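You operate a simulated robot arm through the tools that you are given. There is no shell and no other tool.

You run a simulated robot arm. Do the job below in one go: nothing can be reset, and whatever is moved stays where it is left.

## Task
Push the orange plug home into the tall card ring with the plug setter.
Fine: swing the arm back aside; the ring and the other plug stay.

It is judged by the outcome, as a careful person would: the job done as asked, and still so three seconds after it is handed in. It fails if anything else is knocked over, pushed out of place, dropped, spilled or broken.

## Robot
A 7-joint arm with a two-finger parallel gripper, fixed in place. Base frame: the origin is at the foot of the arm, x ahead of it, y to its left, z up. Readings come in mm, rad, newtons and seconds.
With the tool pointing down near the work surface it reaches from about 240 to 680 mm from the base axis. Its first joint turns from -1.152 to 1.152 rad. Payload 2.4 kg.
The tool frame sits at the grasp point between the pads (the TCP): z along the fingers, y along the line on which they close. The tips reach 30 mm beyond it. The gripper opens to 94 mm. The fingers are 28 mm wide and 10 mm thick; the gripper's body (50 by 96 mm) begins 55 mm behind the TCP.
Orientation is told as [roll, pitch, yaw] about the base's x, y, z axes, in that order, counted from this pose: with the fingers straight down and closing along the base's y, the tool's x points along the base's -x, its y along +y and its z along -z.

## Interface
- The arm moves only by the tool servo_tool. Its argument "plan" is one flat list of numbers, 7 for each row, row after row: the shift along the tool's x, y, z in mm, then the turn, a rotation vector about the tool's x, y, z in rad, then the closure in counts, from 0 (fully open) to 255 (shut). In form: [x, y, z, rx, ry, rz, jaw, x, y, z, rx, ry, rz, jaw, ...]. A call has 1 to 20 rows; each row is the pose to reach, as a shift and turn from the pose commanded when the call began, along the tool's axes at that moment. A row lasts 0.2 s, in which the tool goes at most 50 mm and 0.15 rad; a call with a longer step from one row to the next is refused whole, and so is a gripper value outside its range. Where a pose cannot be reached the arm comes as near as it can. A force on the tool above 40 N (or 10 N above the force at the start of the call, whichever is more), or a blocked arm, ends the call early, and 0.2 s more pass. The fingers move at their own pace (about 153 mm/s each) and stop on an object; they squeeze with about 41 N. The grip force told is the motor's: it shows also when the fingers shut on nothing. Time passes only in rows, and 0.2 s behind the last, so rows that repeat a pose let the fingers close. It gives the time, the measured TCP pose, the force on the tool (base axes), the opening and the grip force at its end, in the units of the frame above (readings bear some noise), with the torque about the TCP (base axes, N m) and any sound that the robot's microphone picked up.
- Cameras (640 x 400 px; columns grow to the right, rows downward): "scene" is fixed at [42.6, 482, 1442.2]; the picture's right is [-0.68, -0.73, 0.00], its down [-0.44, 0.41, -0.80] and it looks along [0.58, -0.54, -0.61] (base axes); focal length 332 px, centre (320, 200). "wrist" rides on the gripper at [76, 14, -102] in the tool frame; the picture's right is [-0.18, 0.98, 0.00], its down [-0.75, -0.14, -0.64] and it looks along [-0.63, -0.12, 0.77] (tool axes); focal length 243 px, centre (320, 200). There is no depth. A picture from a camera that has moved, and an enlarged one, comes with that camera's place and axes in the base frame and with its lens.
- snapshot(camera): a new picture of that camera. No time passes.
- zoom(camera, box): a new picture of the part [left, top, right, bottom] of that camera's present view, enlarged. No time passes.
- close_job(): hands the job in; it is judged then, once.

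Nothing tells you positions but the pictures and the camera data. Unless the task says otherwise, let go and move clear before handing in.

The tools are called after "Request:" as name(argument=value, ...) on one line, values as JSON. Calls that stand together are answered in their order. servo_tool: Moves the arm, as the interface text tells. Its arguments: {"type":"object","properties":{"plan":{"type":"array"}},"required":["plan"]} The other tools are called the same way: snapshot (camera) takes a picture; zoom (camera, box) takes an enlarged picture of a part of a camera's view; close_job () hands the job in.

At the start:

```text
time: 0.0
ee_pos: [327.2, 235.0, 1246.5]
tool_rot: [0.001, 0.001, 0.0]
force: [0.0, 0.8, -0.6]
wrist_torque: [-0.02, 0.01, -0.06]
grip_width: 94.2
gripper_force: 0.0
```

scene: 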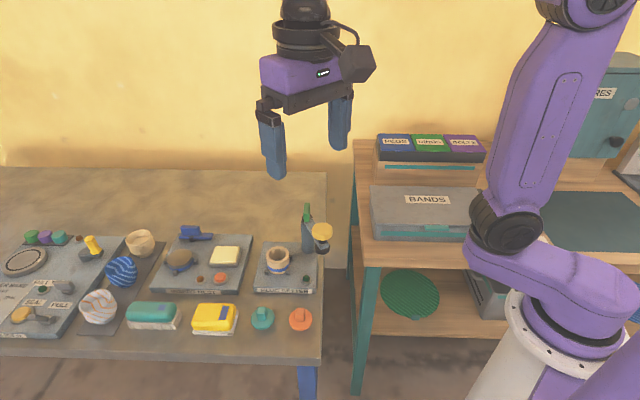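
wrist: 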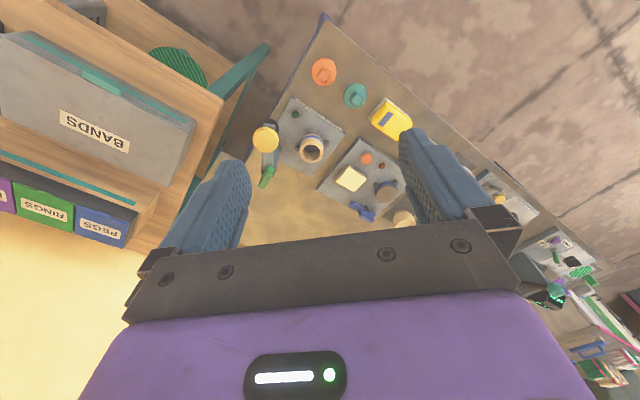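

I see a bench with several boards; I'll look closer to find the orange plug, the tall ring and the plug setter.

Request:
zoom(camera="scene", box=[220, 190, 350, 345])

Request:
zoom(camera="scene", box=[0, 210, 330, 370])

Request:
zoom(camera="wrist", box=[230, 40, 430, 220])

```text
2.58 times, centred on (285, 268) of scene
camera zoom: at [42.6, 482.0, 1442.2], right [-0.68, -0.73, 0.0], down [-0.44, 0.41, -0.8], along [0.58, -0.54, -0.61], focal length 857 px, centre (410, 26)
```

zoom: 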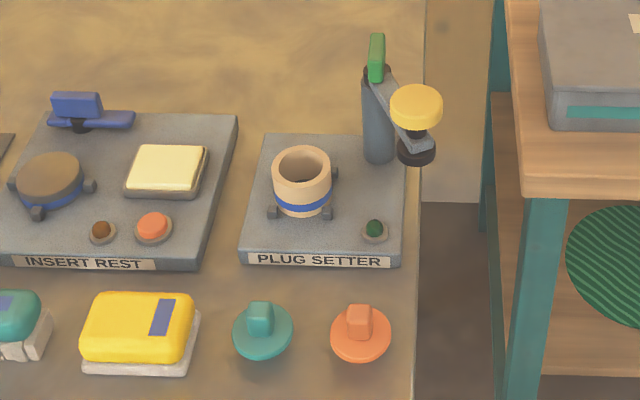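

```text
1.94 times, centred on (165, 290) of scene
camera zoom: at [42.6, 482.0, 1442.2], right [-0.68, -0.73, 0.0], down [-0.44, 0.41, -0.8], along [0.58, -0.54, -0.61], focal length 644 px, centre (621, 26)
```

zoom: 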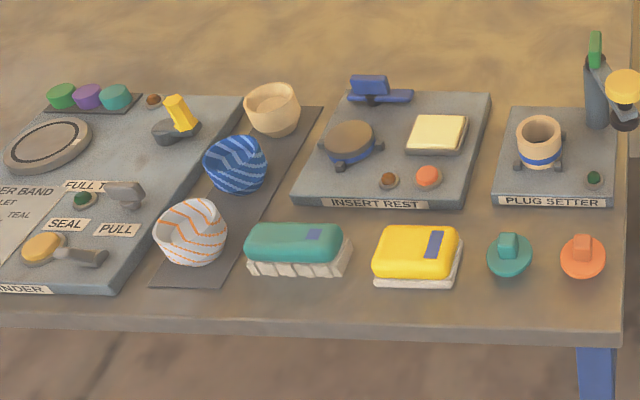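

```text
2.22 times, centred on (330, 130) of wrist
camera zoom: at [250.7, 249.1, 1348.3], right [0.18, 0.98, 0.0], down [0.75, -0.14, 0.64], along [0.63, -0.12, -0.77], focal length 539 px, centre (298, 356)
```

zoom: 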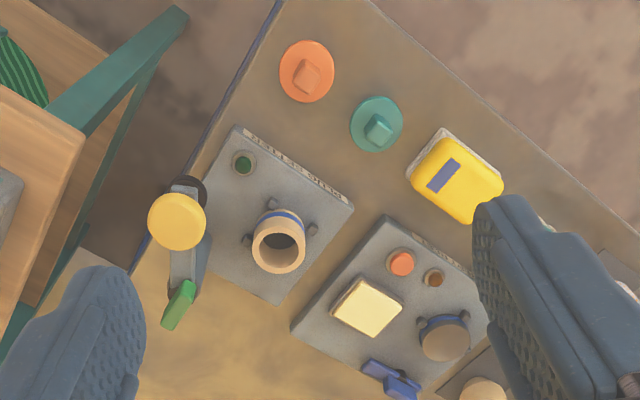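

The orange plug is near (369, 234, 798), the ring's top near (516, 178, 848), and the setter's arm with its yellow knob near (429, 114, 942), pivoting on a post near (515, 85). I'll move down for a closer look with the wrist camera.

Request:
servo_tool(plan=[-10, -8, 35, 0, 0, 0, 0, -25, -16, 75, 0, 0, 0, 0, -40, -25, 115, 0, 0, 0, 0, -55, -35, 155, 0, 0, 0, 0, -65, -42, 180, 0, 0, 0, 0, -73, -45, 186, 0, 0, 0, 0, -73, -45, 186, 0, 0, 0, 0])

Request:
snapshot(camera="wrist")

Request:
snapshot(camera="scene")

```text
time: 1.6
ee_pos: [400.2, 189.7, 1060.5]
tool_rot: [0.0, -0.001, -0.001]
force: [0.5, 0.4, -0.3]
wrist_torque: [0.01, -0.02, 0.0]
grip_width: 94.1
gripper_force: 0.1
```

```text
taken
camera wrist: at [323.6, 204.0, 1162.7], right [0.18, 0.98, 0.0], down [0.75, -0.14, 0.64], along [0.63, -0.12, -0.77], focal length 243 px, centre (320, 200)
```

wrist: 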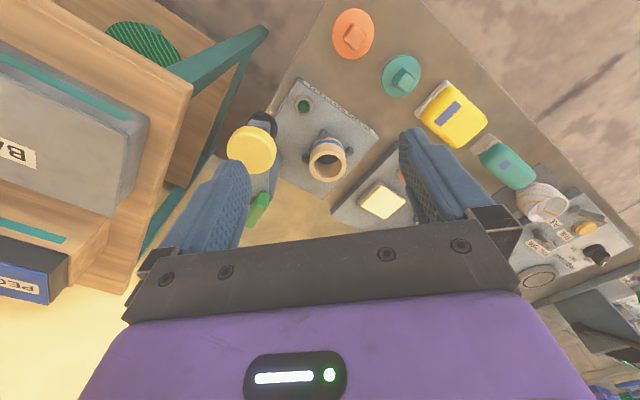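

```text
taken
```

scene: 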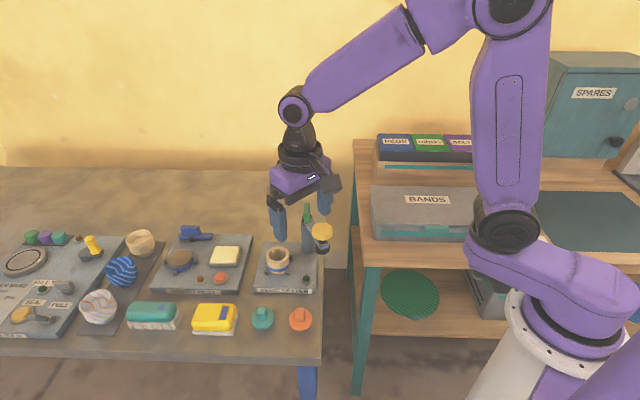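

The views agree so far. I'll enlarge the setter and the plugs.

Request:
zoom(camera="wrist", box=[210, 70, 400, 230])

Request:
zoom(camera="wrist", box=[310, 0, 440, 110])

Request:
zoom(camera="scene", box=[240, 195, 340, 340])

```text
2.50 times, centred on (305, 150) of wrist
camera zoom: at [323.6, 204.0, 1162.7], right [0.18, 0.98, 0.0], down [0.75, -0.14, 0.64], along [0.63, -0.12, -0.77], focal length 606 px, centre (358, 325)
```

zoom: 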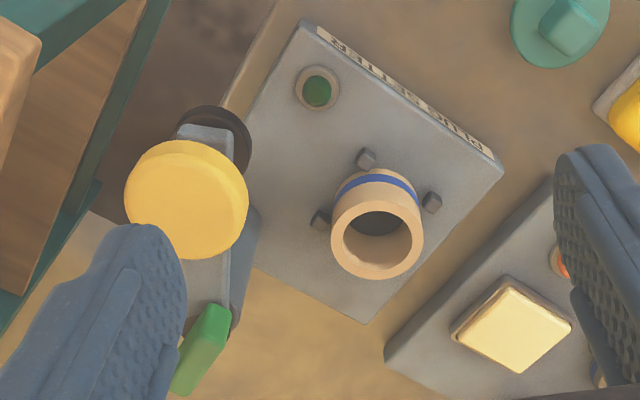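

```text
3.64 times, centred on (375, 55) of wrist
camera zoom: at [323.6, 204.0, 1162.7], right [0.18, 0.98, 0.0], down [0.75, -0.14, 0.64], along [0.63, -0.12, -0.77], focal length 882 px, centre (120, 727)
```

zoom: 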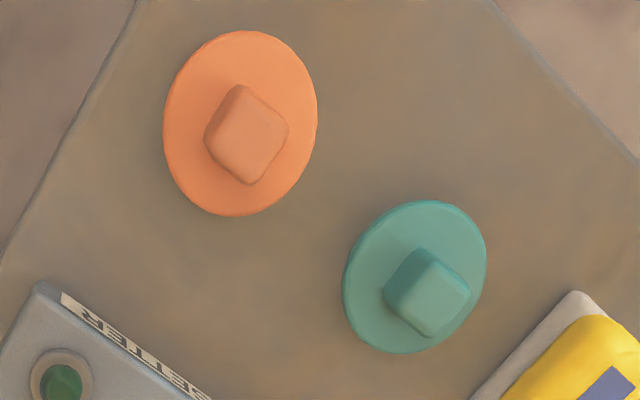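

```text
2.76 times, centred on (290, 268) of scene
camera zoom: at [42.6, 482.0, 1442.2], right [-0.68, -0.73, 0.0], down [-0.44, 0.41, -0.8], along [0.58, -0.54, -0.61], focal length 916 px, centre (403, 14)
```

zoom: 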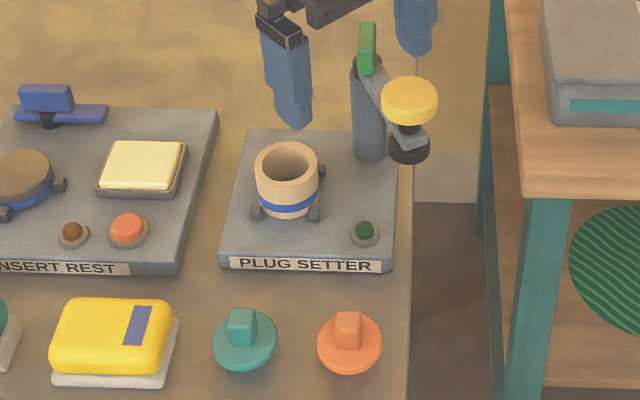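

The plug is a flange disc about 52 mm wide with a square tab on top, lying near (366, 237). I'll go above it for a close look at the tab's orientation and height.

Request:
servo_tool(plan=[12, 12, 35, 0, 0, 0, 0, 24, 24, 70, 0, 0, 0, 0, 36, 36, 105, 0, 0, 0, 0, 48, 46, 140, 0, 0, 0, 0, 48, 46, 140, 0, 0, 0, 0])

Request:
snapshot(camera="wrist")

Request:
zoom(camera="wrist", box=[220, 30, 420, 180])

Request:
zoom(camera="scene", box=[240, 195, 340, 340])

```text
time: 2.8
ee_pos: [354.3, 235.2, 919.3]
tool_rot: [0.0, 0.002, 0.0]
force: [0.1, -0.4, 0.0]
wrist_torque: [0.03, -0.01, 0.0]
grip_width: 94.1
gripper_force: 0.1
```

```text
taken
camera wrist: at [275.4, 249.6, 1021.2], right [0.18, 0.98, 0.0], down [0.75, -0.14, 0.64], along [0.63, -0.12, -0.77], focal length 243 px, centre (320, 200)
```

wrist: 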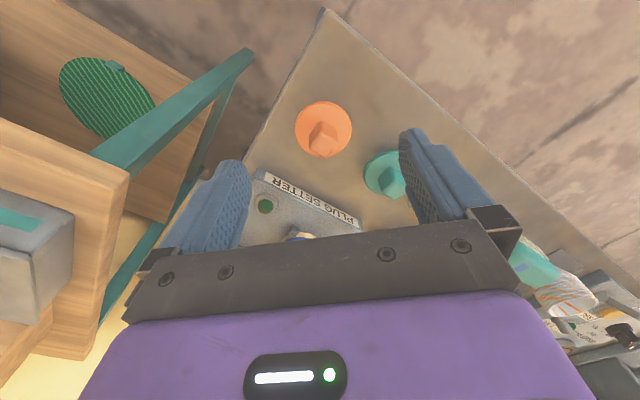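

```text
2.67 times, centred on (320, 105) of wrist
camera zoom: at [275.4, 249.6, 1021.2], right [0.18, 0.98, 0.0], down [0.75, -0.14, 0.64], along [0.63, -0.12, -0.77], focal length 647 px, centre (320, 453)
```

zoom: 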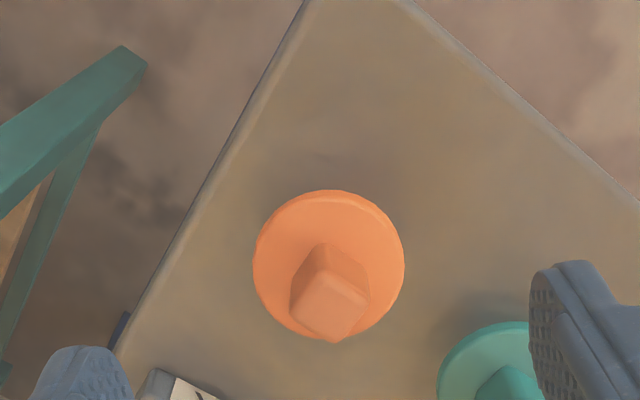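

```text
2.76 times, centred on (290, 268) of scene
camera zoom: at [42.6, 482.0, 1442.2], right [-0.68, -0.73, 0.0], down [-0.44, 0.41, -0.8], along [0.58, -0.54, -0.61], focal length 916 px, centre (403, 14)
```

zoom: 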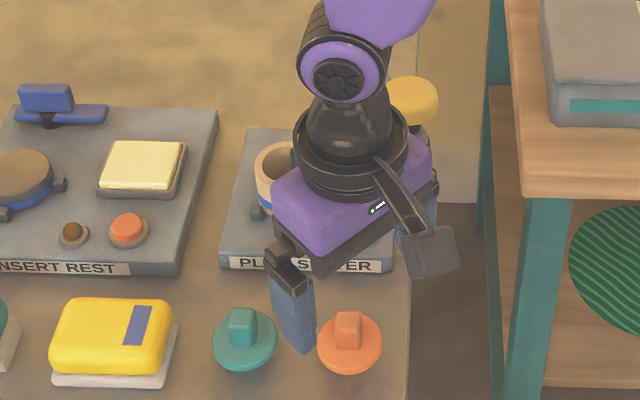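

I see the tab clearly; I'll enlarge it to measure its orientation and height.

Request:
zoom(camera="wrist", box=[290, 95, 360, 165])

Request:
zoom(camera="scene", box=[245, 295, 325, 345])

```text
5.71 times, centred on (325, 130) of wrist
camera zoom: at [275.4, 249.6, 1021.2], right [0.18, 0.98, 0.0], down [0.75, -0.14, 0.64], along [0.63, -0.12, -0.77], focal length 1386 px, centre (291, 600)
```

zoom: 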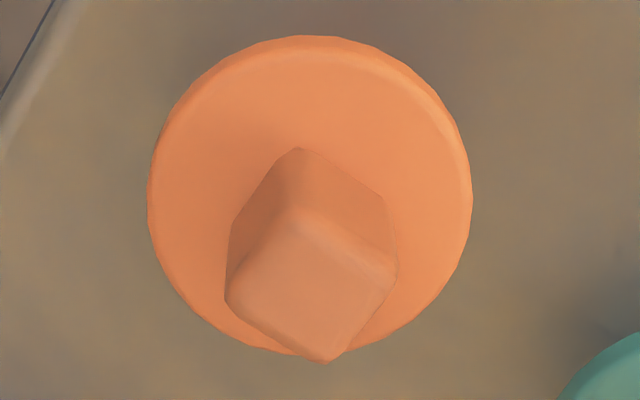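

```text
8.00 times, centred on (285, 320) of scene
camera zoom: at [42.6, 482.0, 1442.2], right [-0.68, -0.73, 0.0], down [-0.44, 0.41, -0.8], along [0.58, -0.54, -0.61], focal length 2655 px, centre (600, -760)
```

zoom: 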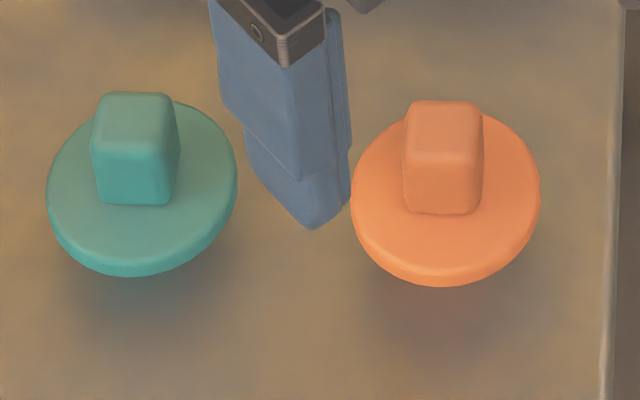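

The tab is about 18 mm square, turned 45° to the base, with its centre near (370, 235). Disc top is about 815 and tab top about 835. I'll turn the gripper 45°, narrow it and check its alignment from above.

Request:
servo_tool(plan=[-3, 0, 0, 0, 0, 0.14, 133, -6, 0, 0, 0, 0, 0.28, 133, -9, 0, 0, 0, 0, 0.42, 133, -12, 0, 0, 0, 0, 0.56, 133, -15, 0, 0, 0, 0, 0.7, 133, -17, 0, 10, 0, 0, 0.785, 133, -17, 0, 20, 0, 0, 0.785, 133, -17, 0, 20, 0, 0, 0.785, 133])

Request:
snapshot(camera="wrist")

Request:
zoom(camera="wrist", box=[250, 80, 390, 220])

Request:
zoom(camera="scene", box=[245, 255, 345, 345])

```text
time: 4.6
ee_pos: [368.9, 235.8, 901.4]
tool_rot: [0.001, -0.001, -0.786]
force: [-0.6, 0.0, 0.2]
wrist_torque: [0.03, 0.0, -0.03]
grip_width: 44.9
gripper_force: 0.0
```

```text
taken
camera wrist: at [324.7, 299.6, 1002.4], right [0.83, 0.56, 0.0], down [0.43, -0.63, 0.64], along [0.36, -0.53, -0.77], focal length 243 px, centre (320, 200)
```

wrist: 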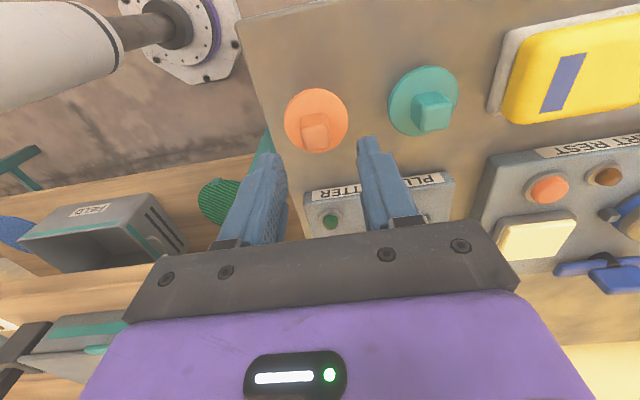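

```text
2.86 times, centred on (320, 150) of wrist
camera zoom: at [324.7, 299.6, 1002.4], right [0.83, 0.56, 0.0], down [0.43, -0.63, 0.64], along [0.36, -0.53, -0.77], focal length 693 px, centre (320, 343)
```

zoom: 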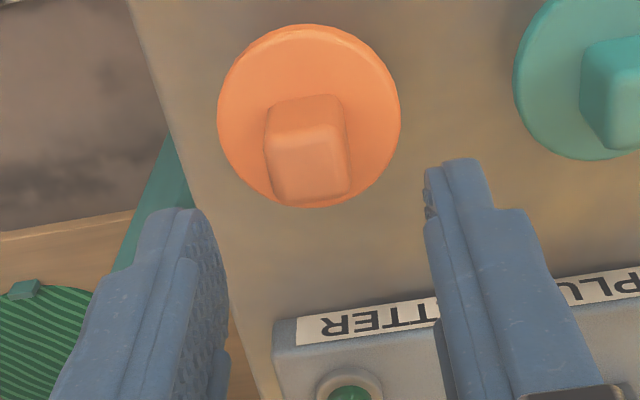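

```text
4.44 times, centred on (295, 300) of scene
camera zoom: at [42.6, 482.0, 1442.2], right [-0.68, -0.73, 0.0], down [-0.44, 0.41, -0.8], along [0.58, -0.54, -0.61], focal length 1475 px, centre (431, -244)
```

zoom: 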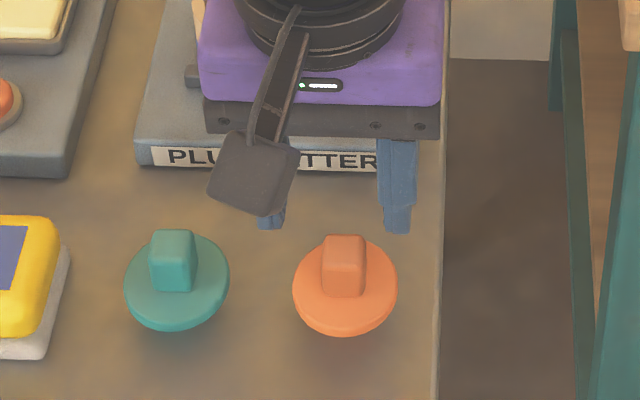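

Combining the views, the tab centre is near (366, 236), with its top near 845 and the disc top near 816. I'll centre over it and descend to tip height 822 with the fingers still open.

Request:
servo_tool(plan=[2.2, -2, 0, 0, 0, 0, 133, 2.2, -2, 15, 0, 0, 0, 133, 2.2, -2, 30, 0, 0, 0, 133, 2.2, -2, 40, 0, 0, 0, 133, 2.2, -2, 48.5, 0, 0, 0, 133, 2.2, -2, 48.5, 0, 0, 0, 133])

Request:
zoom(camera="wrist", box=[250, 80, 390, 220])

Request:
zoom(camera="scene", box=[245, 255, 345, 345])

```text
time: 6.0
ee_pos: [365.9, 236.2, 852.6]
tool_rot: [-0.001, -0.001, -0.786]
force: [-2.0, -1.2, 12.7]
wrist_torque: [-0.06, 0.1, 0.01]
grip_width: 45.0
gripper_force: 0.2
```

```text
2.86 times, centred on (320, 150) of wrist
camera zoom: at [322.0, 299.8, 954.5], right [0.82, 0.57, 0.0], down [0.43, -0.63, 0.64], along [0.36, -0.53, -0.77], focal length 693 px, centre (320, 343)
```

zoom: 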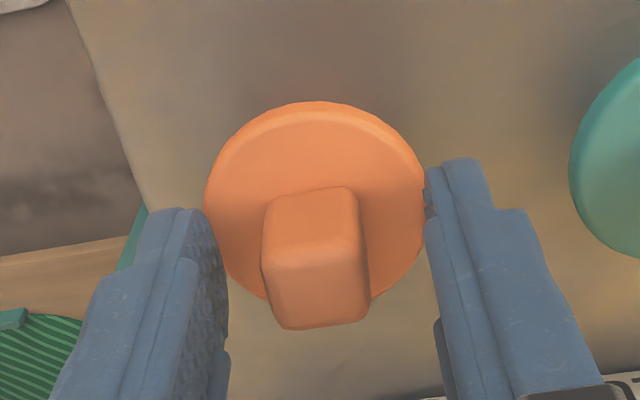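

```text
4.44 times, centred on (295, 300) of scene
camera zoom: at [42.4, 481.8, 1442.3], right [-0.68, -0.73, 0.0], down [-0.44, 0.41, -0.8], along [0.58, -0.54, -0.61], focal length 1475 px, centre (431, -244)
```

zoom: 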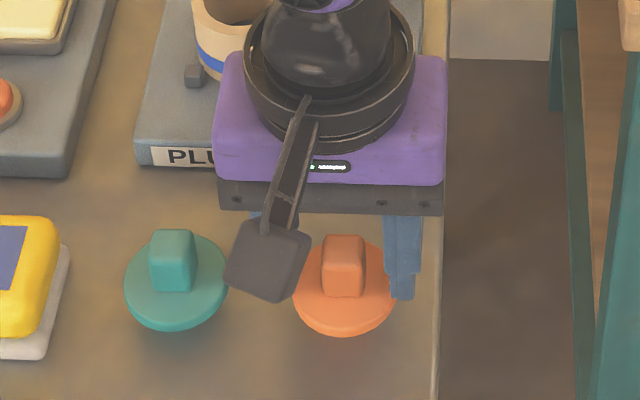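

The tips are lightly pressing on the disc (12.7 N), so its top is near 821. I'll rise 3 mm and close on the tab.

Request:
servo_tool(plan=[0.5, -0.8, -3, 0, 0, 0, 133, 0.5, -0.8, -3, 0, 0, 0, 200, 0.5, -0.8, -3, 0, 0, 0, 255, 0.5, -0.8, -3, 0, 0, 0, 255, 0.5, -0.8, -3, 0, 0, 0, 255])

Request:
zoom(camera="wrist", box=[250, 80, 390, 220])

```text
time: 7.2
ee_pos: [366.5, 235.8, 854.9]
tool_rot: [0.001, -0.001, -0.787]
force: [0.1, -0.7, -0.2]
wrist_torque: [-0.04, 0.02, -0.02]
grip_width: 19.1
gripper_force: 41.1
```

```text
2.86 times, centred on (320, 150) of wrist
camera zoom: at [321.4, 299.6, 957.3], right [0.82, 0.57, 0.0], down [0.43, -0.63, 0.64], along [0.36, -0.53, -0.77], focal length 693 px, centre (320, 343)
```

zoom: 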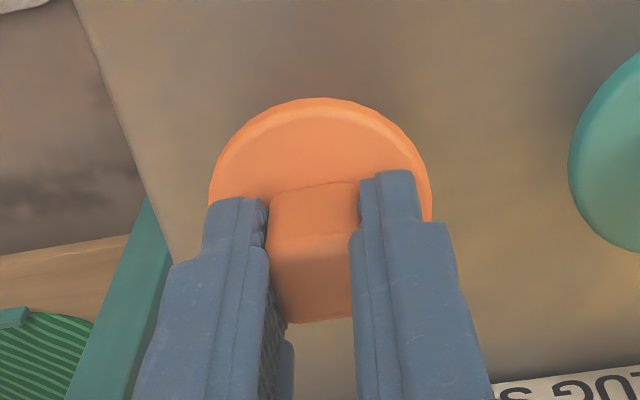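

The tab is held (19.1 mm, 41 N). I'll lift and look at the plug's underside.

Request:
servo_tool(plan=[0, 0, -15, 0, 0, 0, 255, 0, 0, -40, 0, 0, 0, 255, 0, 0, -75, 0, 0, 0, 255, 0, 0, -110, 0, 0, 0, 255, 0, 0, -130, 0, 0, 0, 255, 0, 0, -130, 0, 0, 0, 255])

Request:
snapshot(camera="wrist")

Request:
snapshot(camera="scene")

Request:
zoom(camera="scene", box=[230, 190, 350, 340])

```text
time: 8.6
ee_pos: [366.1, 234.6, 985.1]
tool_rot: [0.001, 0.001, -0.786]
force: [0.2, 0.3, -1.3]
wrist_torque: [0.03, -0.02, -0.02]
grip_width: 19.0
gripper_force: 41.2
```

```text
taken
camera wrist: at [321.4, 299.3, 1087.0], right [0.82, 0.57, 0.0], down [0.43, -0.63, 0.64], along [0.36, -0.53, -0.77], focal length 243 px, centre (320, 200)
```

wrist: 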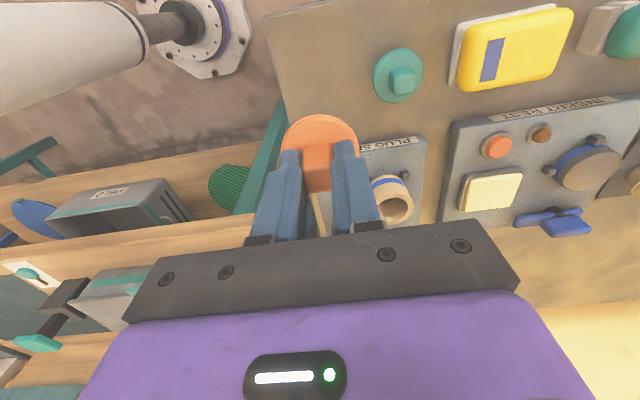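

```text
taken
```

scene: 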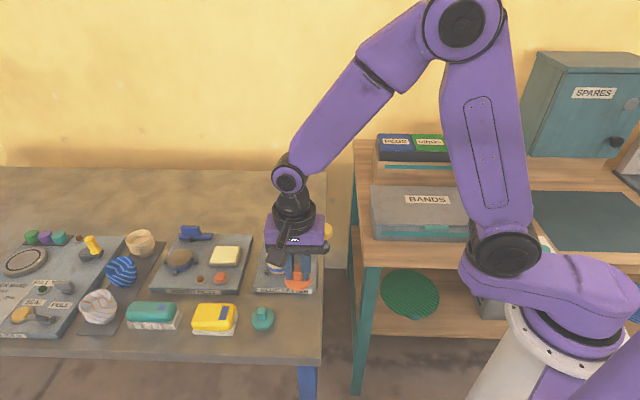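

```text
2.67 times, centred on (290, 265) of scene
camera zoom: at [42.6, 482.0, 1442.2], right [-0.68, -0.73, 0.0], down [-0.44, 0.41, -0.8], along [0.58, -0.54, -0.61], focal length 885 px, centre (400, 27)
```

zoom: 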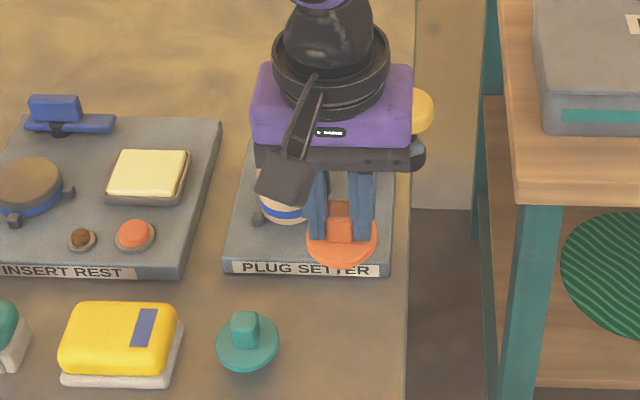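

The plug is held well, but the stem beneath it is hidden. I'll raise it to where the scene camera sees it from the side.

Request:
servo_tool(plan=[0, 0, -40, 0, 0, 0, 255, 0, 0, -85, 0, 0, 0, 255, 0, 0, -130, 0, 0, 0, 255, 0, 0, -175, 0, 0, 0, 255, 0, 0, -220, 0, 0, 0, 255, 0, 0, -265, 0, 0, 0, 255, 0, 0, -305, 0, 0, 0, 255, 0, 0, -330, 0, 0, 0, 255, 0, 0, -330, 0, 0, 0, 255])

Request:
snapshot(camera="scene")

Request:
snapshot(camera="wrist")

```text
time: 10.6
ee_pos: [364.9, 235.6, 1315.1]
tool_rot: [0.001, 0.0, -0.786]
force: [-0.9, 1.1, -0.1]
wrist_torque: [-0.01, 0.03, -0.03]
grip_width: 18.4
gripper_force: 41.2
```

```text
taken
```

scene: 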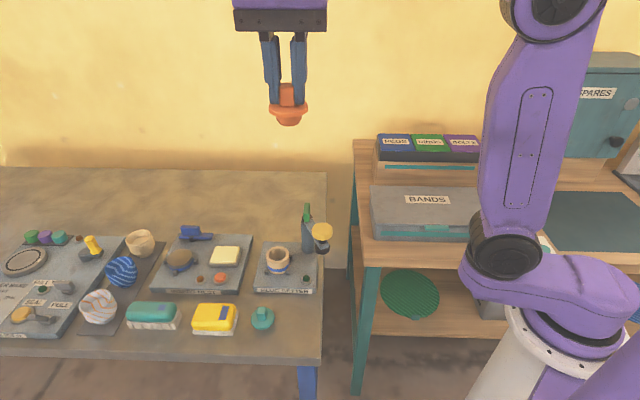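

```text
taken
camera wrist: at [321.1, 298.8, 1417.5], right [0.83, 0.56, 0.0], down [0.43, -0.63, 0.64], along [0.36, -0.53, -0.77], focal length 243 px, centre (320, 200)
```

wrist: 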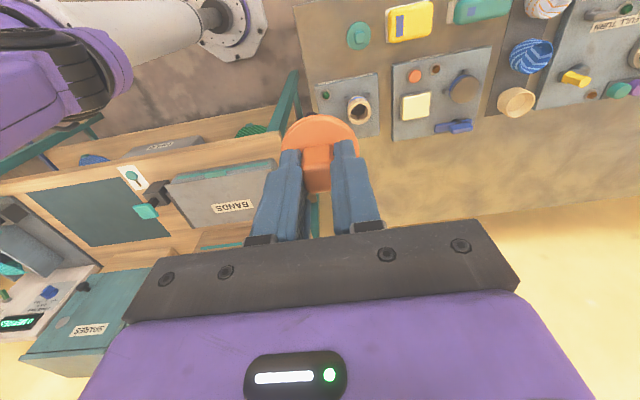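

Request:
zoom(camera="scene", box=[255, 75, 325, 135])

Request:
zoom(camera="scene", box=[245, 195, 345, 300])

Request:
zoom(camera="scene", box=[250, 235, 310, 290])

```text
6.67 times, centred on (290, 105) of scene
camera zoom: at [42.6, 482.0, 1442.2], right [-0.68, -0.73, 0.0], down [-0.44, 0.41, -0.8], along [0.58, -0.54, -0.61], focal length 2213 px, centre (520, 833)
```

zoom: 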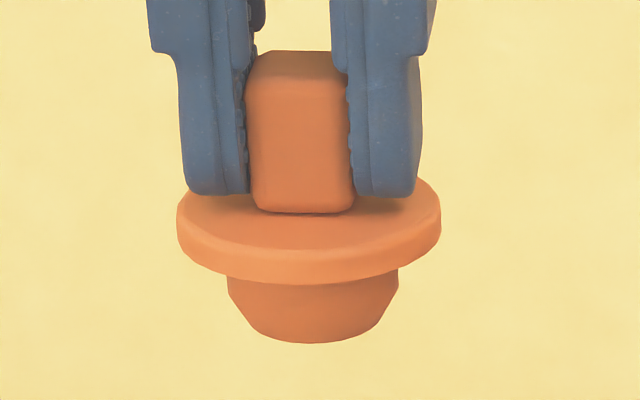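

```text
3.81 times, centred on (295, 248) of scene
camera zoom: at [42.6, 482.0, 1442.2], right [-0.68, -0.73, 0.0], down [-0.44, 0.41, -0.8], along [0.58, -0.54, -0.61], focal length 1264 px, centre (415, 19)
```

zoom: 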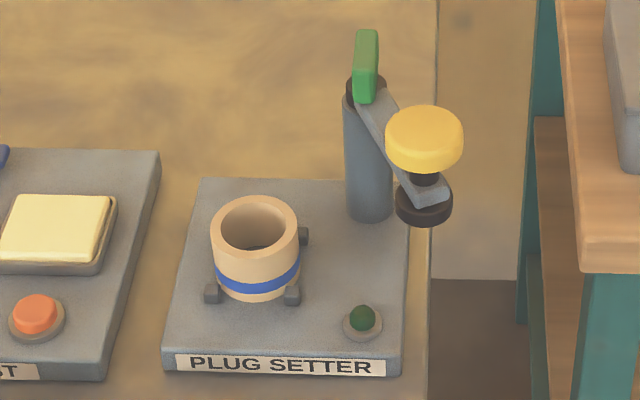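

```text
7.27 times, centred on (280, 262) of scene
camera zoom: at [42.6, 482.0, 1442.2], right [-0.68, -0.73, 0.0], down [-0.44, 0.41, -0.8], along [0.58, -0.54, -0.61], focal length 2414 px, centre (611, -254)
```

zoom: 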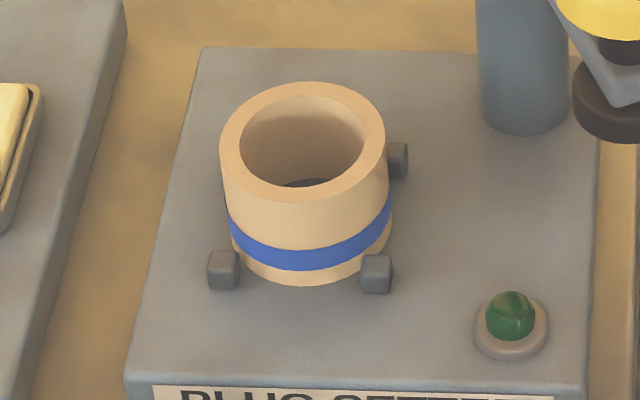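

The plug has a 50 mm flange and a stem about 33 mm across with a chamfered end. The ring's bore is about 42 mm, at roughly (515, 180) with its rim near 850–858. Next I'll go to a spot beside the ring, away from the setter arm, and look again to fix its position.

Request:
servo_tool(plan=[-12, 17, 36, 0, 0, 0, 255, -23, 33, 73, 0, 0, 0, 255, -35, 50, 109, 0, 0, 0, 255, -47, 67, 146, 0, 0, 0, 255, -58, 84, 182, 0, 0, 0, 255, -70, 101, 219, 0, 0, 0, 255, -82, 118, 255, 0, 0, 0, 255, -93, 135, 292, 0, 0, 0, 255, -105, 152, 325, 0, 0, 0, 255, -105, 152, 330, 0, 0, 0, 255, -105, 152, 330, 0, 0, 0, 255])

Request:
snapshot(camera="wrist")

Request:
zoom(camera="wrist", box=[130, 50, 370, 200])

Request:
snapshot(camera="scene")

```text
time: 13.0
ee_pos: [546.8, 268.7, 985.5]
tool_rot: [0.002, 0.0, -0.786]
force: [0.0, -0.3, -0.9]
wrist_torque: [0.0, 0.0, -0.02]
grip_width: 18.5
gripper_force: 41.2
```

```text
taken
camera wrist: at [502.9, 332.4, 1086.6], right [0.82, 0.57, 0.0], down [0.43, -0.63, 0.64], along [0.36, -0.53, -0.77], focal length 243 px, centre (320, 200)
```

wrist: 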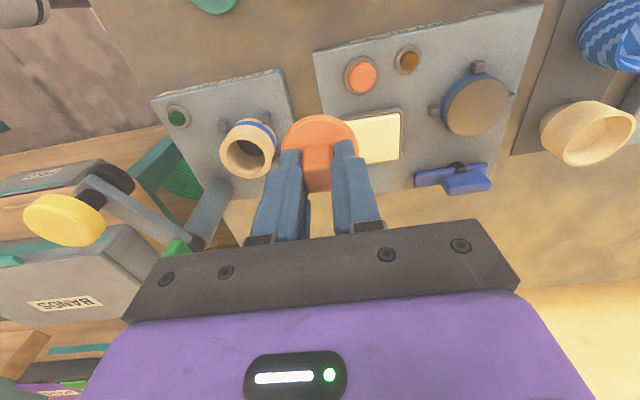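

```text
2.67 times, centred on (250, 125) of wrist
camera zoom: at [502.9, 332.4, 1086.6], right [0.82, 0.57, 0.0], down [0.43, -0.63, 0.64], along [0.36, -0.53, -0.77], focal length 647 px, centre (507, 400)
```

zoom: 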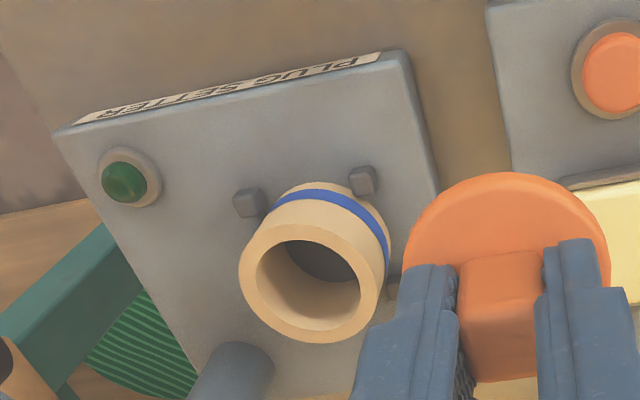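

```text
taken
```

scene: 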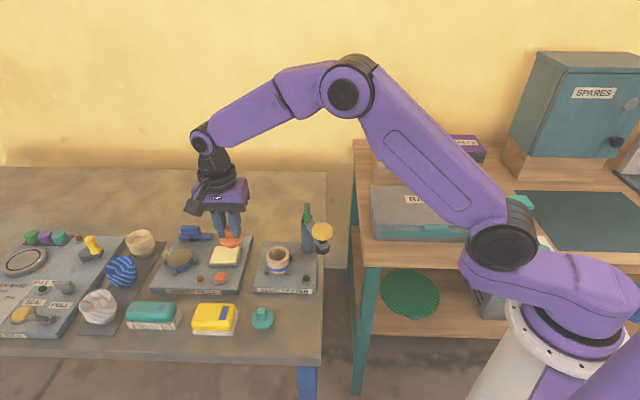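

Refined, the ring centre is near (512.5, 182.5) with its rim around 858–860, and the plug sits centred under the TCP. I'll move above the ring, keeping about 20 mm of clearance, and compare both views.

Request:
servo_tool(plan=[-10, -22, 0, 0, 0, 0, 255, -20, -45, 0, 0, 0, 0, 255, -30, -68, 0, 0, 0, 0, 255, -37.6, -85.4, 0, 0, 0, 0, 255, -37.6, -85.4, 25, 0, 0, 0, 255, -37.6, -85.4, 48, 0, 0, 0, 255, -37.6, -85.4, 48, 0, 0, 0, 255])

Request:
snapshot(camera="wrist")

Request:
zoom(camera="wrist", box=[250, 70, 390, 210])

Request:
zoom(camera="scene", box=[240, 200, 340, 300])

```text
time: 14.6
ee_pos: [514.4, 180.8, 936.3]
tool_rot: [-0.001, 0.0, -0.786]
force: [0.2, 0.8, -0.8]
wrist_torque: [-0.03, 0.01, 0.01]
grip_width: 18.8
gripper_force: 40.8
```

```text
taken
camera wrist: at [469.6, 245.3, 1038.3], right [0.82, 0.57, 0.0], down [0.43, -0.63, 0.64], along [0.36, -0.53, -0.77], focal length 243 px, centre (320, 200)
```

wrist: 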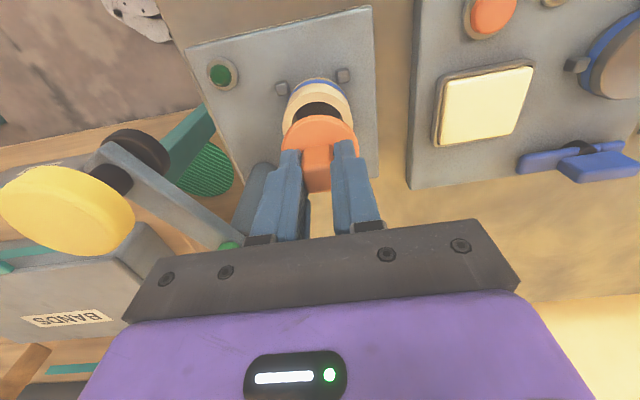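

```text
2.86 times, centred on (320, 140) of wrist
camera zoom: at [469.6, 245.3, 1038.3], right [0.82, 0.57, 0.0], down [0.43, -0.63, 0.64], along [0.36, -0.53, -0.77], focal length 693 px, centre (320, 371)
```

zoom: 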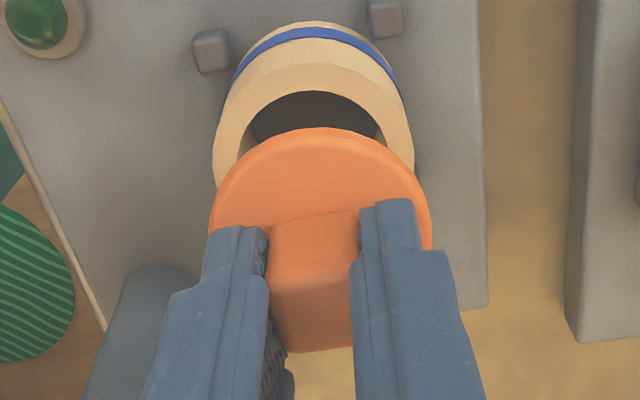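

```text
4.00 times, centred on (290, 250) of scene
camera zoom: at [42.6, 482.0, 1442.2], right [-0.68, -0.73, 0.0], down [-0.44, 0.41, -0.8], along [0.58, -0.54, -0.61], focal length 1328 px, centre (440, 0)
```

zoom: 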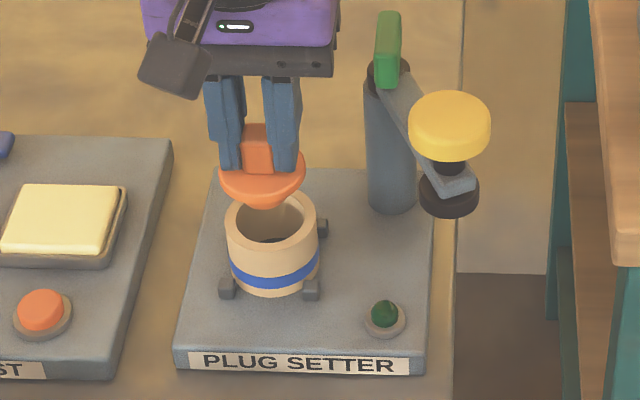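

Both views say the plug should shift about 2 mm toward tool −y and 1.5 mm toward tool −x. I'll correct that and lower it so the stem just enters the ring.

Request:
servo_tool(plan=[-1.5, -1.9, 0, 0, 0, 0, 255, -1.5, -1.9, 8, 0, 0, 0, 255, -1.5, -1.9, 14, 0, 0, 0, 255, -1.5, -1.9, 19, 0, 0, 0, 255, -1.5, -1.9, 23, 0, 0, 0, 255, -1.5, -1.9, 23, 0, 0, 0, 255])

Request:
zoom(camera="wrist", box=[250, 70, 390, 210])

Request:
zoom(camera="scene", box=[260, 220, 320, 280])

```text
time: 16.0
ee_pos: [513.2, 179.5, 914.7]
tool_rot: [-0.001, -0.002, -0.785]
force: [-0.3, -0.7, -1.0]
wrist_torque: [-0.01, 0.05, -0.02]
grip_width: 18.7
gripper_force: 40.6
```

```text
2.86 times, centred on (320, 140) of wrist
camera zoom: at [468.9, 243.3, 1015.5], right [0.82, 0.57, 0.0], down [0.43, -0.63, 0.64], along [0.36, -0.53, -0.77], focal length 693 px, centre (320, 371)
```

zoom: 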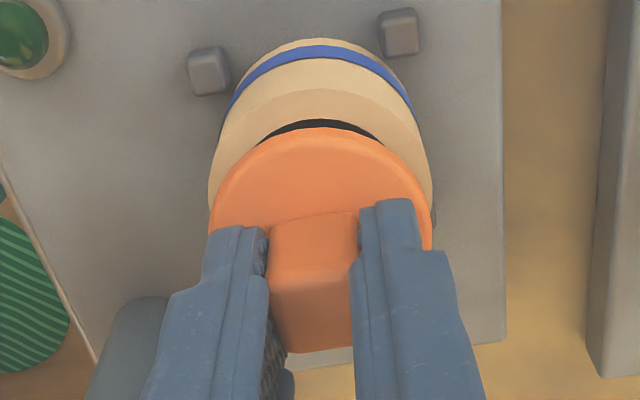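

```text
6.67 times, centred on (290, 250) of scene
camera zoom: at [42.6, 482.0, 1442.2], right [-0.68, -0.73, 0.0], down [-0.44, 0.41, -0.8], along [0.58, -0.54, -0.61], focal length 2213 px, centre (520, -133)
```

zoom: 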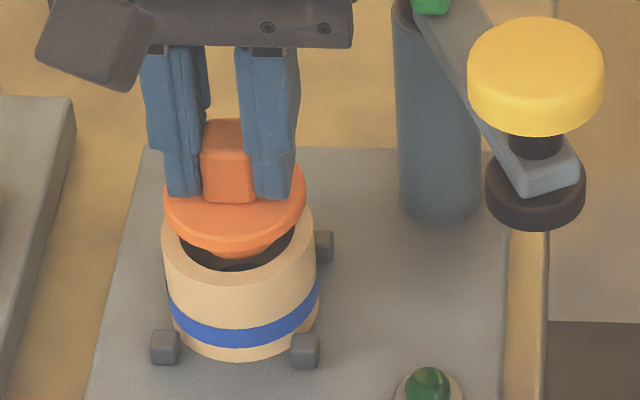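

The plug and ring now line up in both views, with the stem about to enter. I'll lower it gently.

Request:
servo_tool(plan=[-0.5, 0, 3, 0, 0, 0, 255, -0.5, 0, 6, 0, 0, 0, 255, -0.5, 0, 9, 0, 0, 0, 255, -0.5, 0, 11, 0, 0, 0, 255, -0.5, 0, 11, 0, 0, 0, 255])

Request:
zoom(camera="wrist", box=[250, 70, 390, 210])

Request:
zoom(camera="scene", box=[260, 220, 320, 280])

```text
time: 16.9
ee_pos: [513.4, 179.9, 907.4]
tool_rot: [0.005, -0.002, -0.787]
force: [-2.0, -1.2, 8.0]
wrist_torque: [-0.03, 0.07, 0.05]
grip_width: 18.8
gripper_force: 41.2
stopped in row 4: the force on the tool passed its limit at 42 N (the readings are from after the stop); the commanded pose is now the measured one
```

```text
2.86 times, centred on (320, 140) of wrist
camera zoom: at [469.9, 243.0, 1009.6], right [0.82, 0.57, 0.0], down [0.43, -0.63, 0.64], along [0.37, -0.53, -0.77], focal length 693 px, centre (320, 371)
```

zoom: 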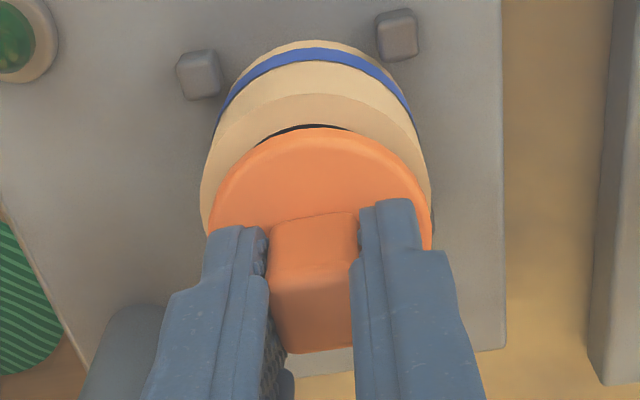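

```text
6.67 times, centred on (290, 250) of scene
camera zoom: at [42.5, 481.9, 1442.3], right [-0.68, -0.73, 0.0], down [-0.44, 0.41, -0.8], along [0.58, -0.54, -0.61], focal length 2213 px, centre (520, -133)
```

zoom: 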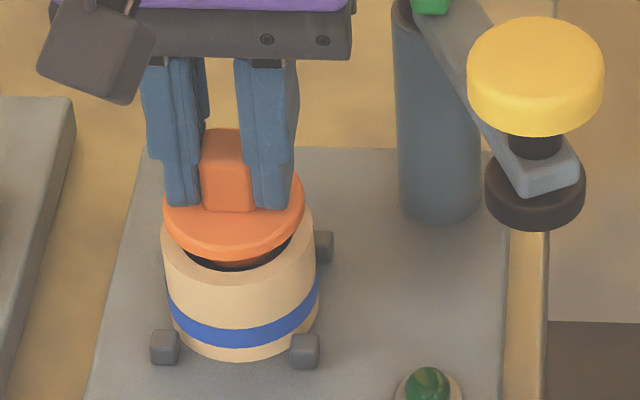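

The plug met resistance at about 42 N with its flange still some millimetres above the rim. I'll look closely to see whether it is snug in the bore or off-centre.

Request:
zoom(camera="scene", box=[270, 235, 300, 275])

Request:
zoom(camera="wrist", box=[285, 90, 355, 140])

```text
10.00 times, centred on (285, 255) of scene
camera zoom: at [42.5, 481.9, 1442.3], right [-0.68, -0.73, 0.0], down [-0.44, 0.41, -0.8], along [0.58, -0.54, -0.61], focal length 3319 px, centre (670, -350)
```

zoom: 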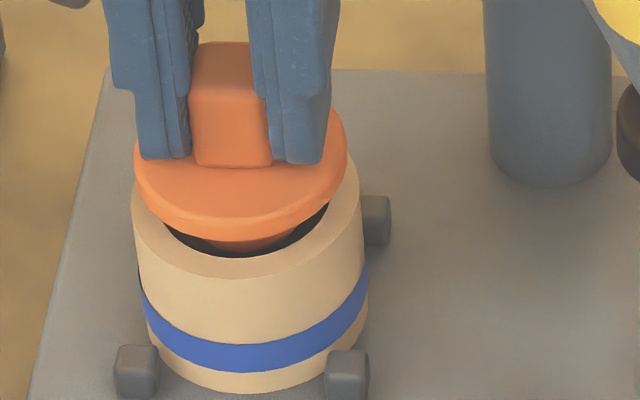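

```text
8.00 times, centred on (320, 115) of wrist
camera zoom: at [469.9, 243.0, 1009.6], right [0.82, 0.57, 0.0], down [0.43, -0.63, 0.64], along [0.37, -0.53, -0.77], focal length 1941 px, centre (320, 880)
```

zoom: 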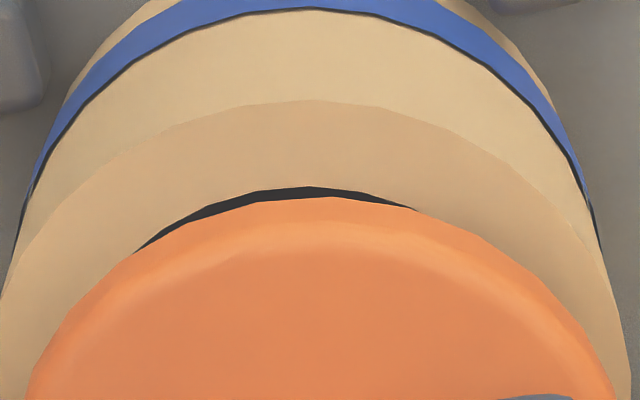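

The stem is just inside the bore and the torque suggests a near-centred contact. I'll nudge 0.8 mm toward tool −y and press lightly to read the force and torque.

Request:
servo_tool(plan=[0, -0.8, -0.5, 0, 0, 0, 255, 0, -0.8, 0.7, 0, 0, 0, 255, 0, -0.8, 1.4, 0, 0, 0, 255, 0, -0.8, 1.4, 0, 0, 0, 255])

Request:
zoom(camera="wrist", box=[285, 90, 355, 140])

Request:
zoom(camera="scene", box=[270, 235, 300, 275])

```text
time: 17.9
ee_pos: [514.2, 178.3, 907.2]
tool_rot: [0.003, -0.004, -0.783]
force: [-2.0, 0.2, 34.2]
wrist_torque: [-0.03, 0.19, 0.02]
grip_width: 18.7
gripper_force: 41.1
```

```text
8.00 times, centred on (320, 115) of wrist
camera zoom: at [469.4, 242.7, 1009.2], right [0.83, 0.56, 0.01], down [0.43, -0.63, 0.64], along [0.37, -0.53, -0.77], focal length 1941 px, centre (320, 880)
```

zoom: 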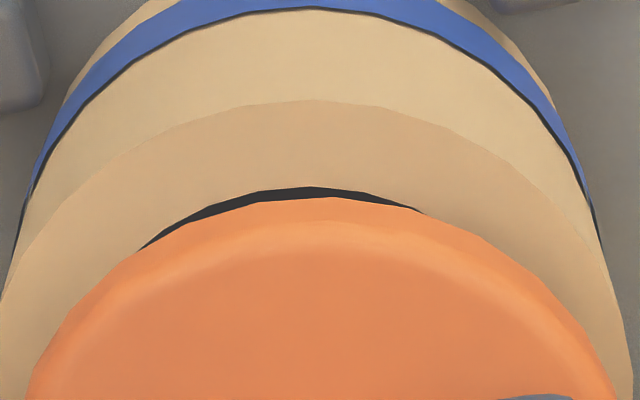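

```text
10.00 times, centred on (285, 255) of scene
camera zoom: at [42.0, 481.8, 1442.3], right [-0.68, -0.73, 0.0], down [-0.44, 0.41, -0.8], along [0.58, -0.54, -0.61], focal length 3319 px, centre (670, -350)
```

zoom: 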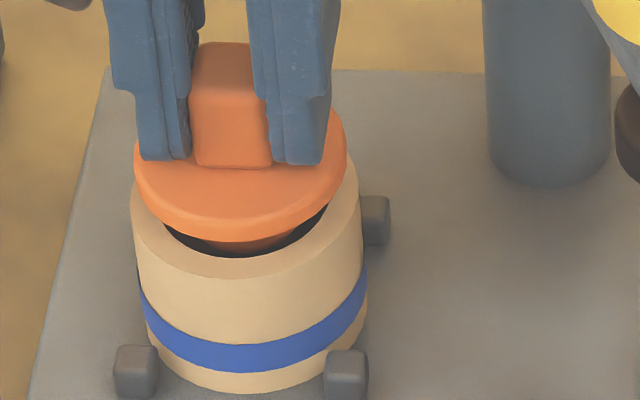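

The contact is centred (34 N with almost no torque), and the plug is held sideways by the bore. So it is started squarely, and the setter should do the rest. I'll relax the force, release and rise.

Request:
servo_tool(plan=[0, 0.4, -1.2, 0, 0, 0, 255, 0, 0.4, -1.2, 0, 0, 0, 220, 0, 0.4, -1.2, 0, 0, 0, 160, 0, 0.4, -1.2, 0, 0, 0, 133, 0, 0.4, -1.2, 0, 0, 0, 133])

Request:
zoom(camera="scene", box=[260, 220, 320, 280])

Request:
snapshot(camera="wrist")

```text
time: 19.1
ee_pos: [513.8, 179.1, 906.1]
tool_rot: [0.002, -0.001, -0.785]
force: [-0.7, -0.2, 0.9]
wrist_torque: [0.0, -0.03, 0.0]
grip_width: 44.9
gripper_force: 0.2
```

```text
6.67 times, centred on (290, 250) of scene
camera zoom: at [42.6, 482.0, 1442.2], right [-0.68, -0.73, 0.0], down [-0.44, 0.41, -0.8], along [0.58, -0.54, -0.61], focal length 2213 px, centre (520, -133)
```

zoom: 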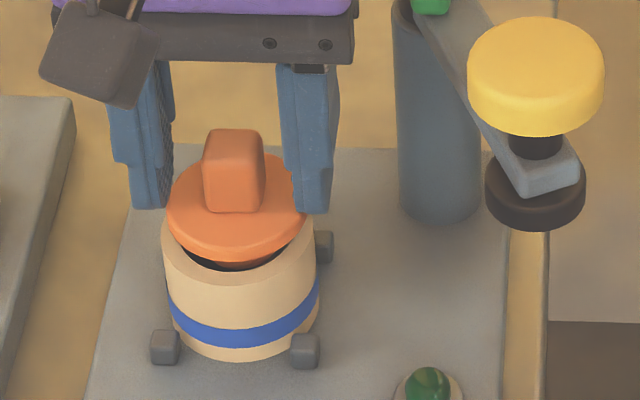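

```text
taken
camera wrist: at [469.2, 242.9, 1008.2], right [0.83, 0.56, 0.0], down [0.43, -0.63, 0.64], along [0.36, -0.53, -0.77], focal length 243 px, centre (320, 200)
```

wrist: 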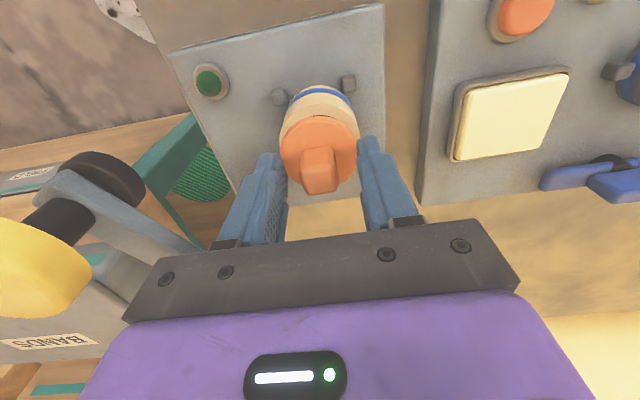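

Released; the plug stays in the ring, perhaps tilted slightly. I'll rise clear and inspect.

Request:
servo_tool(plan=[0, 0, -20, 0, 0, 0, 133, 0, 0, -60, 0, 0, 0, 133, 10, 15, -100, 0, 0, 0, 133, 25, 35, -130, 0, 0, 0, 133, 25, 35, -130, 0, 0, 0, 133])

Request:
snapshot(camera="wrist")

Request:
zoom(camera="wrist", box=[200, 60, 360, 180])

Request:
zoom(camera="scene", box=[255, 200, 345, 290])

Request:
zoom(camera="scene", box=[265, 232, 305, 280])

```text
time: 20.3
ee_pos: [519.7, 222.2, 1037.7]
tool_rot: [0.001, -0.003, -0.785]
force: [-0.7, 0.2, 0.1]
wrist_torque: [-0.01, 0.02, 0.01]
grip_width: 45.1
gripper_force: 0.1
```

```text
taken
camera wrist: at [476.1, 285.9, 1139.5], right [0.83, 0.56, 0.0], down [0.43, -0.63, 0.64], along [0.36, -0.53, -0.77], focal length 243 px, centre (320, 200)
```

wrist: 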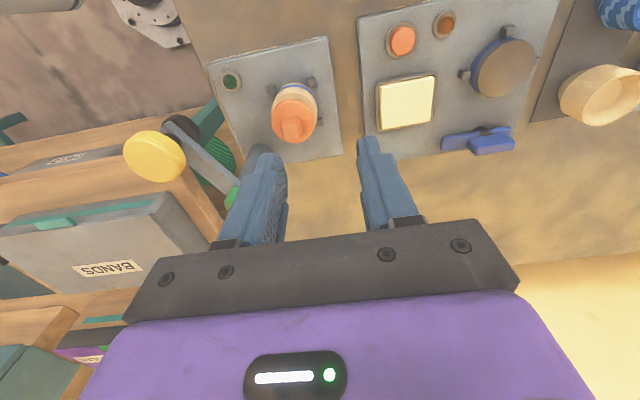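

```text
3.33 times, centred on (280, 120) of wrist
camera zoom: at [476.1, 285.9, 1139.5], right [0.83, 0.56, 0.0], down [0.43, -0.63, 0.64], along [0.36, -0.53, -0.77], focal length 809 px, centre (453, 467)
```

zoom: 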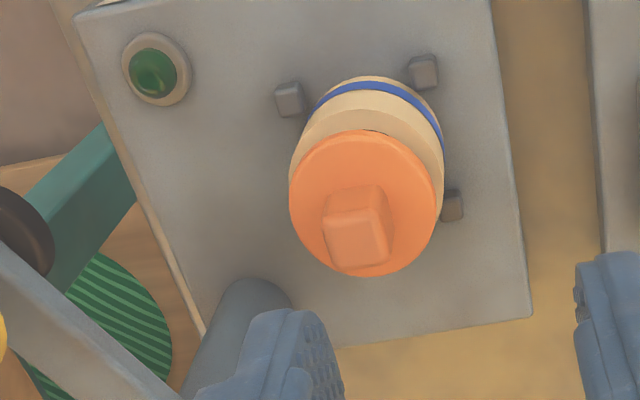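

```text
4.44 times, centred on (300, 245) of scene
camera zoom: at [42.6, 482.0, 1442.2], right [-0.68, -0.73, 0.0], down [-0.44, 0.41, -0.8], along [0.58, -0.54, -0.61], focal length 1475 px, centre (409, 0)
```

zoom: 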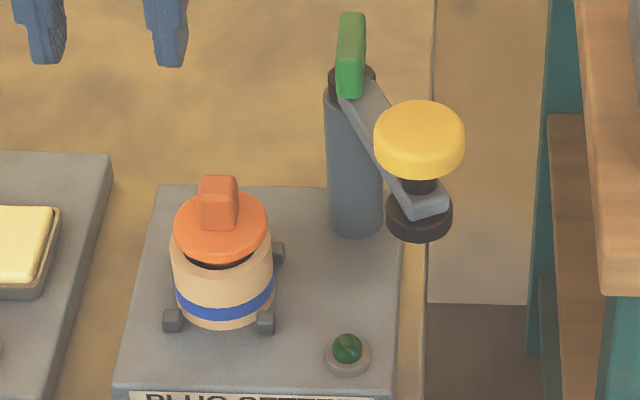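

```text
8.33 times, centred on (285, 256) of scene
camera zoom: at [42.6, 482.0, 1442.2], right [-0.68, -0.73, 0.0], down [-0.44, 0.41, -0.8], along [0.58, -0.54, -0.61], focal length 2766 px, centre (612, -267)
```

zoom: 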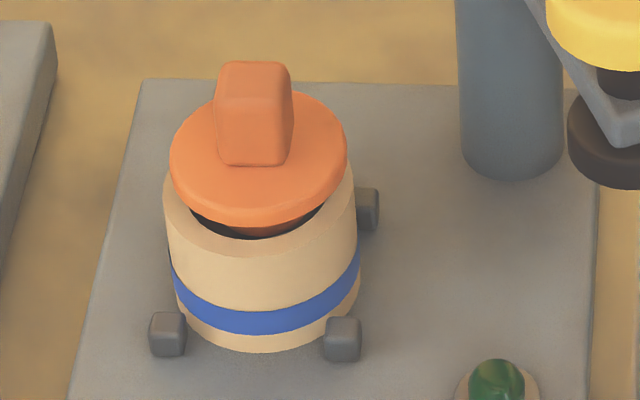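

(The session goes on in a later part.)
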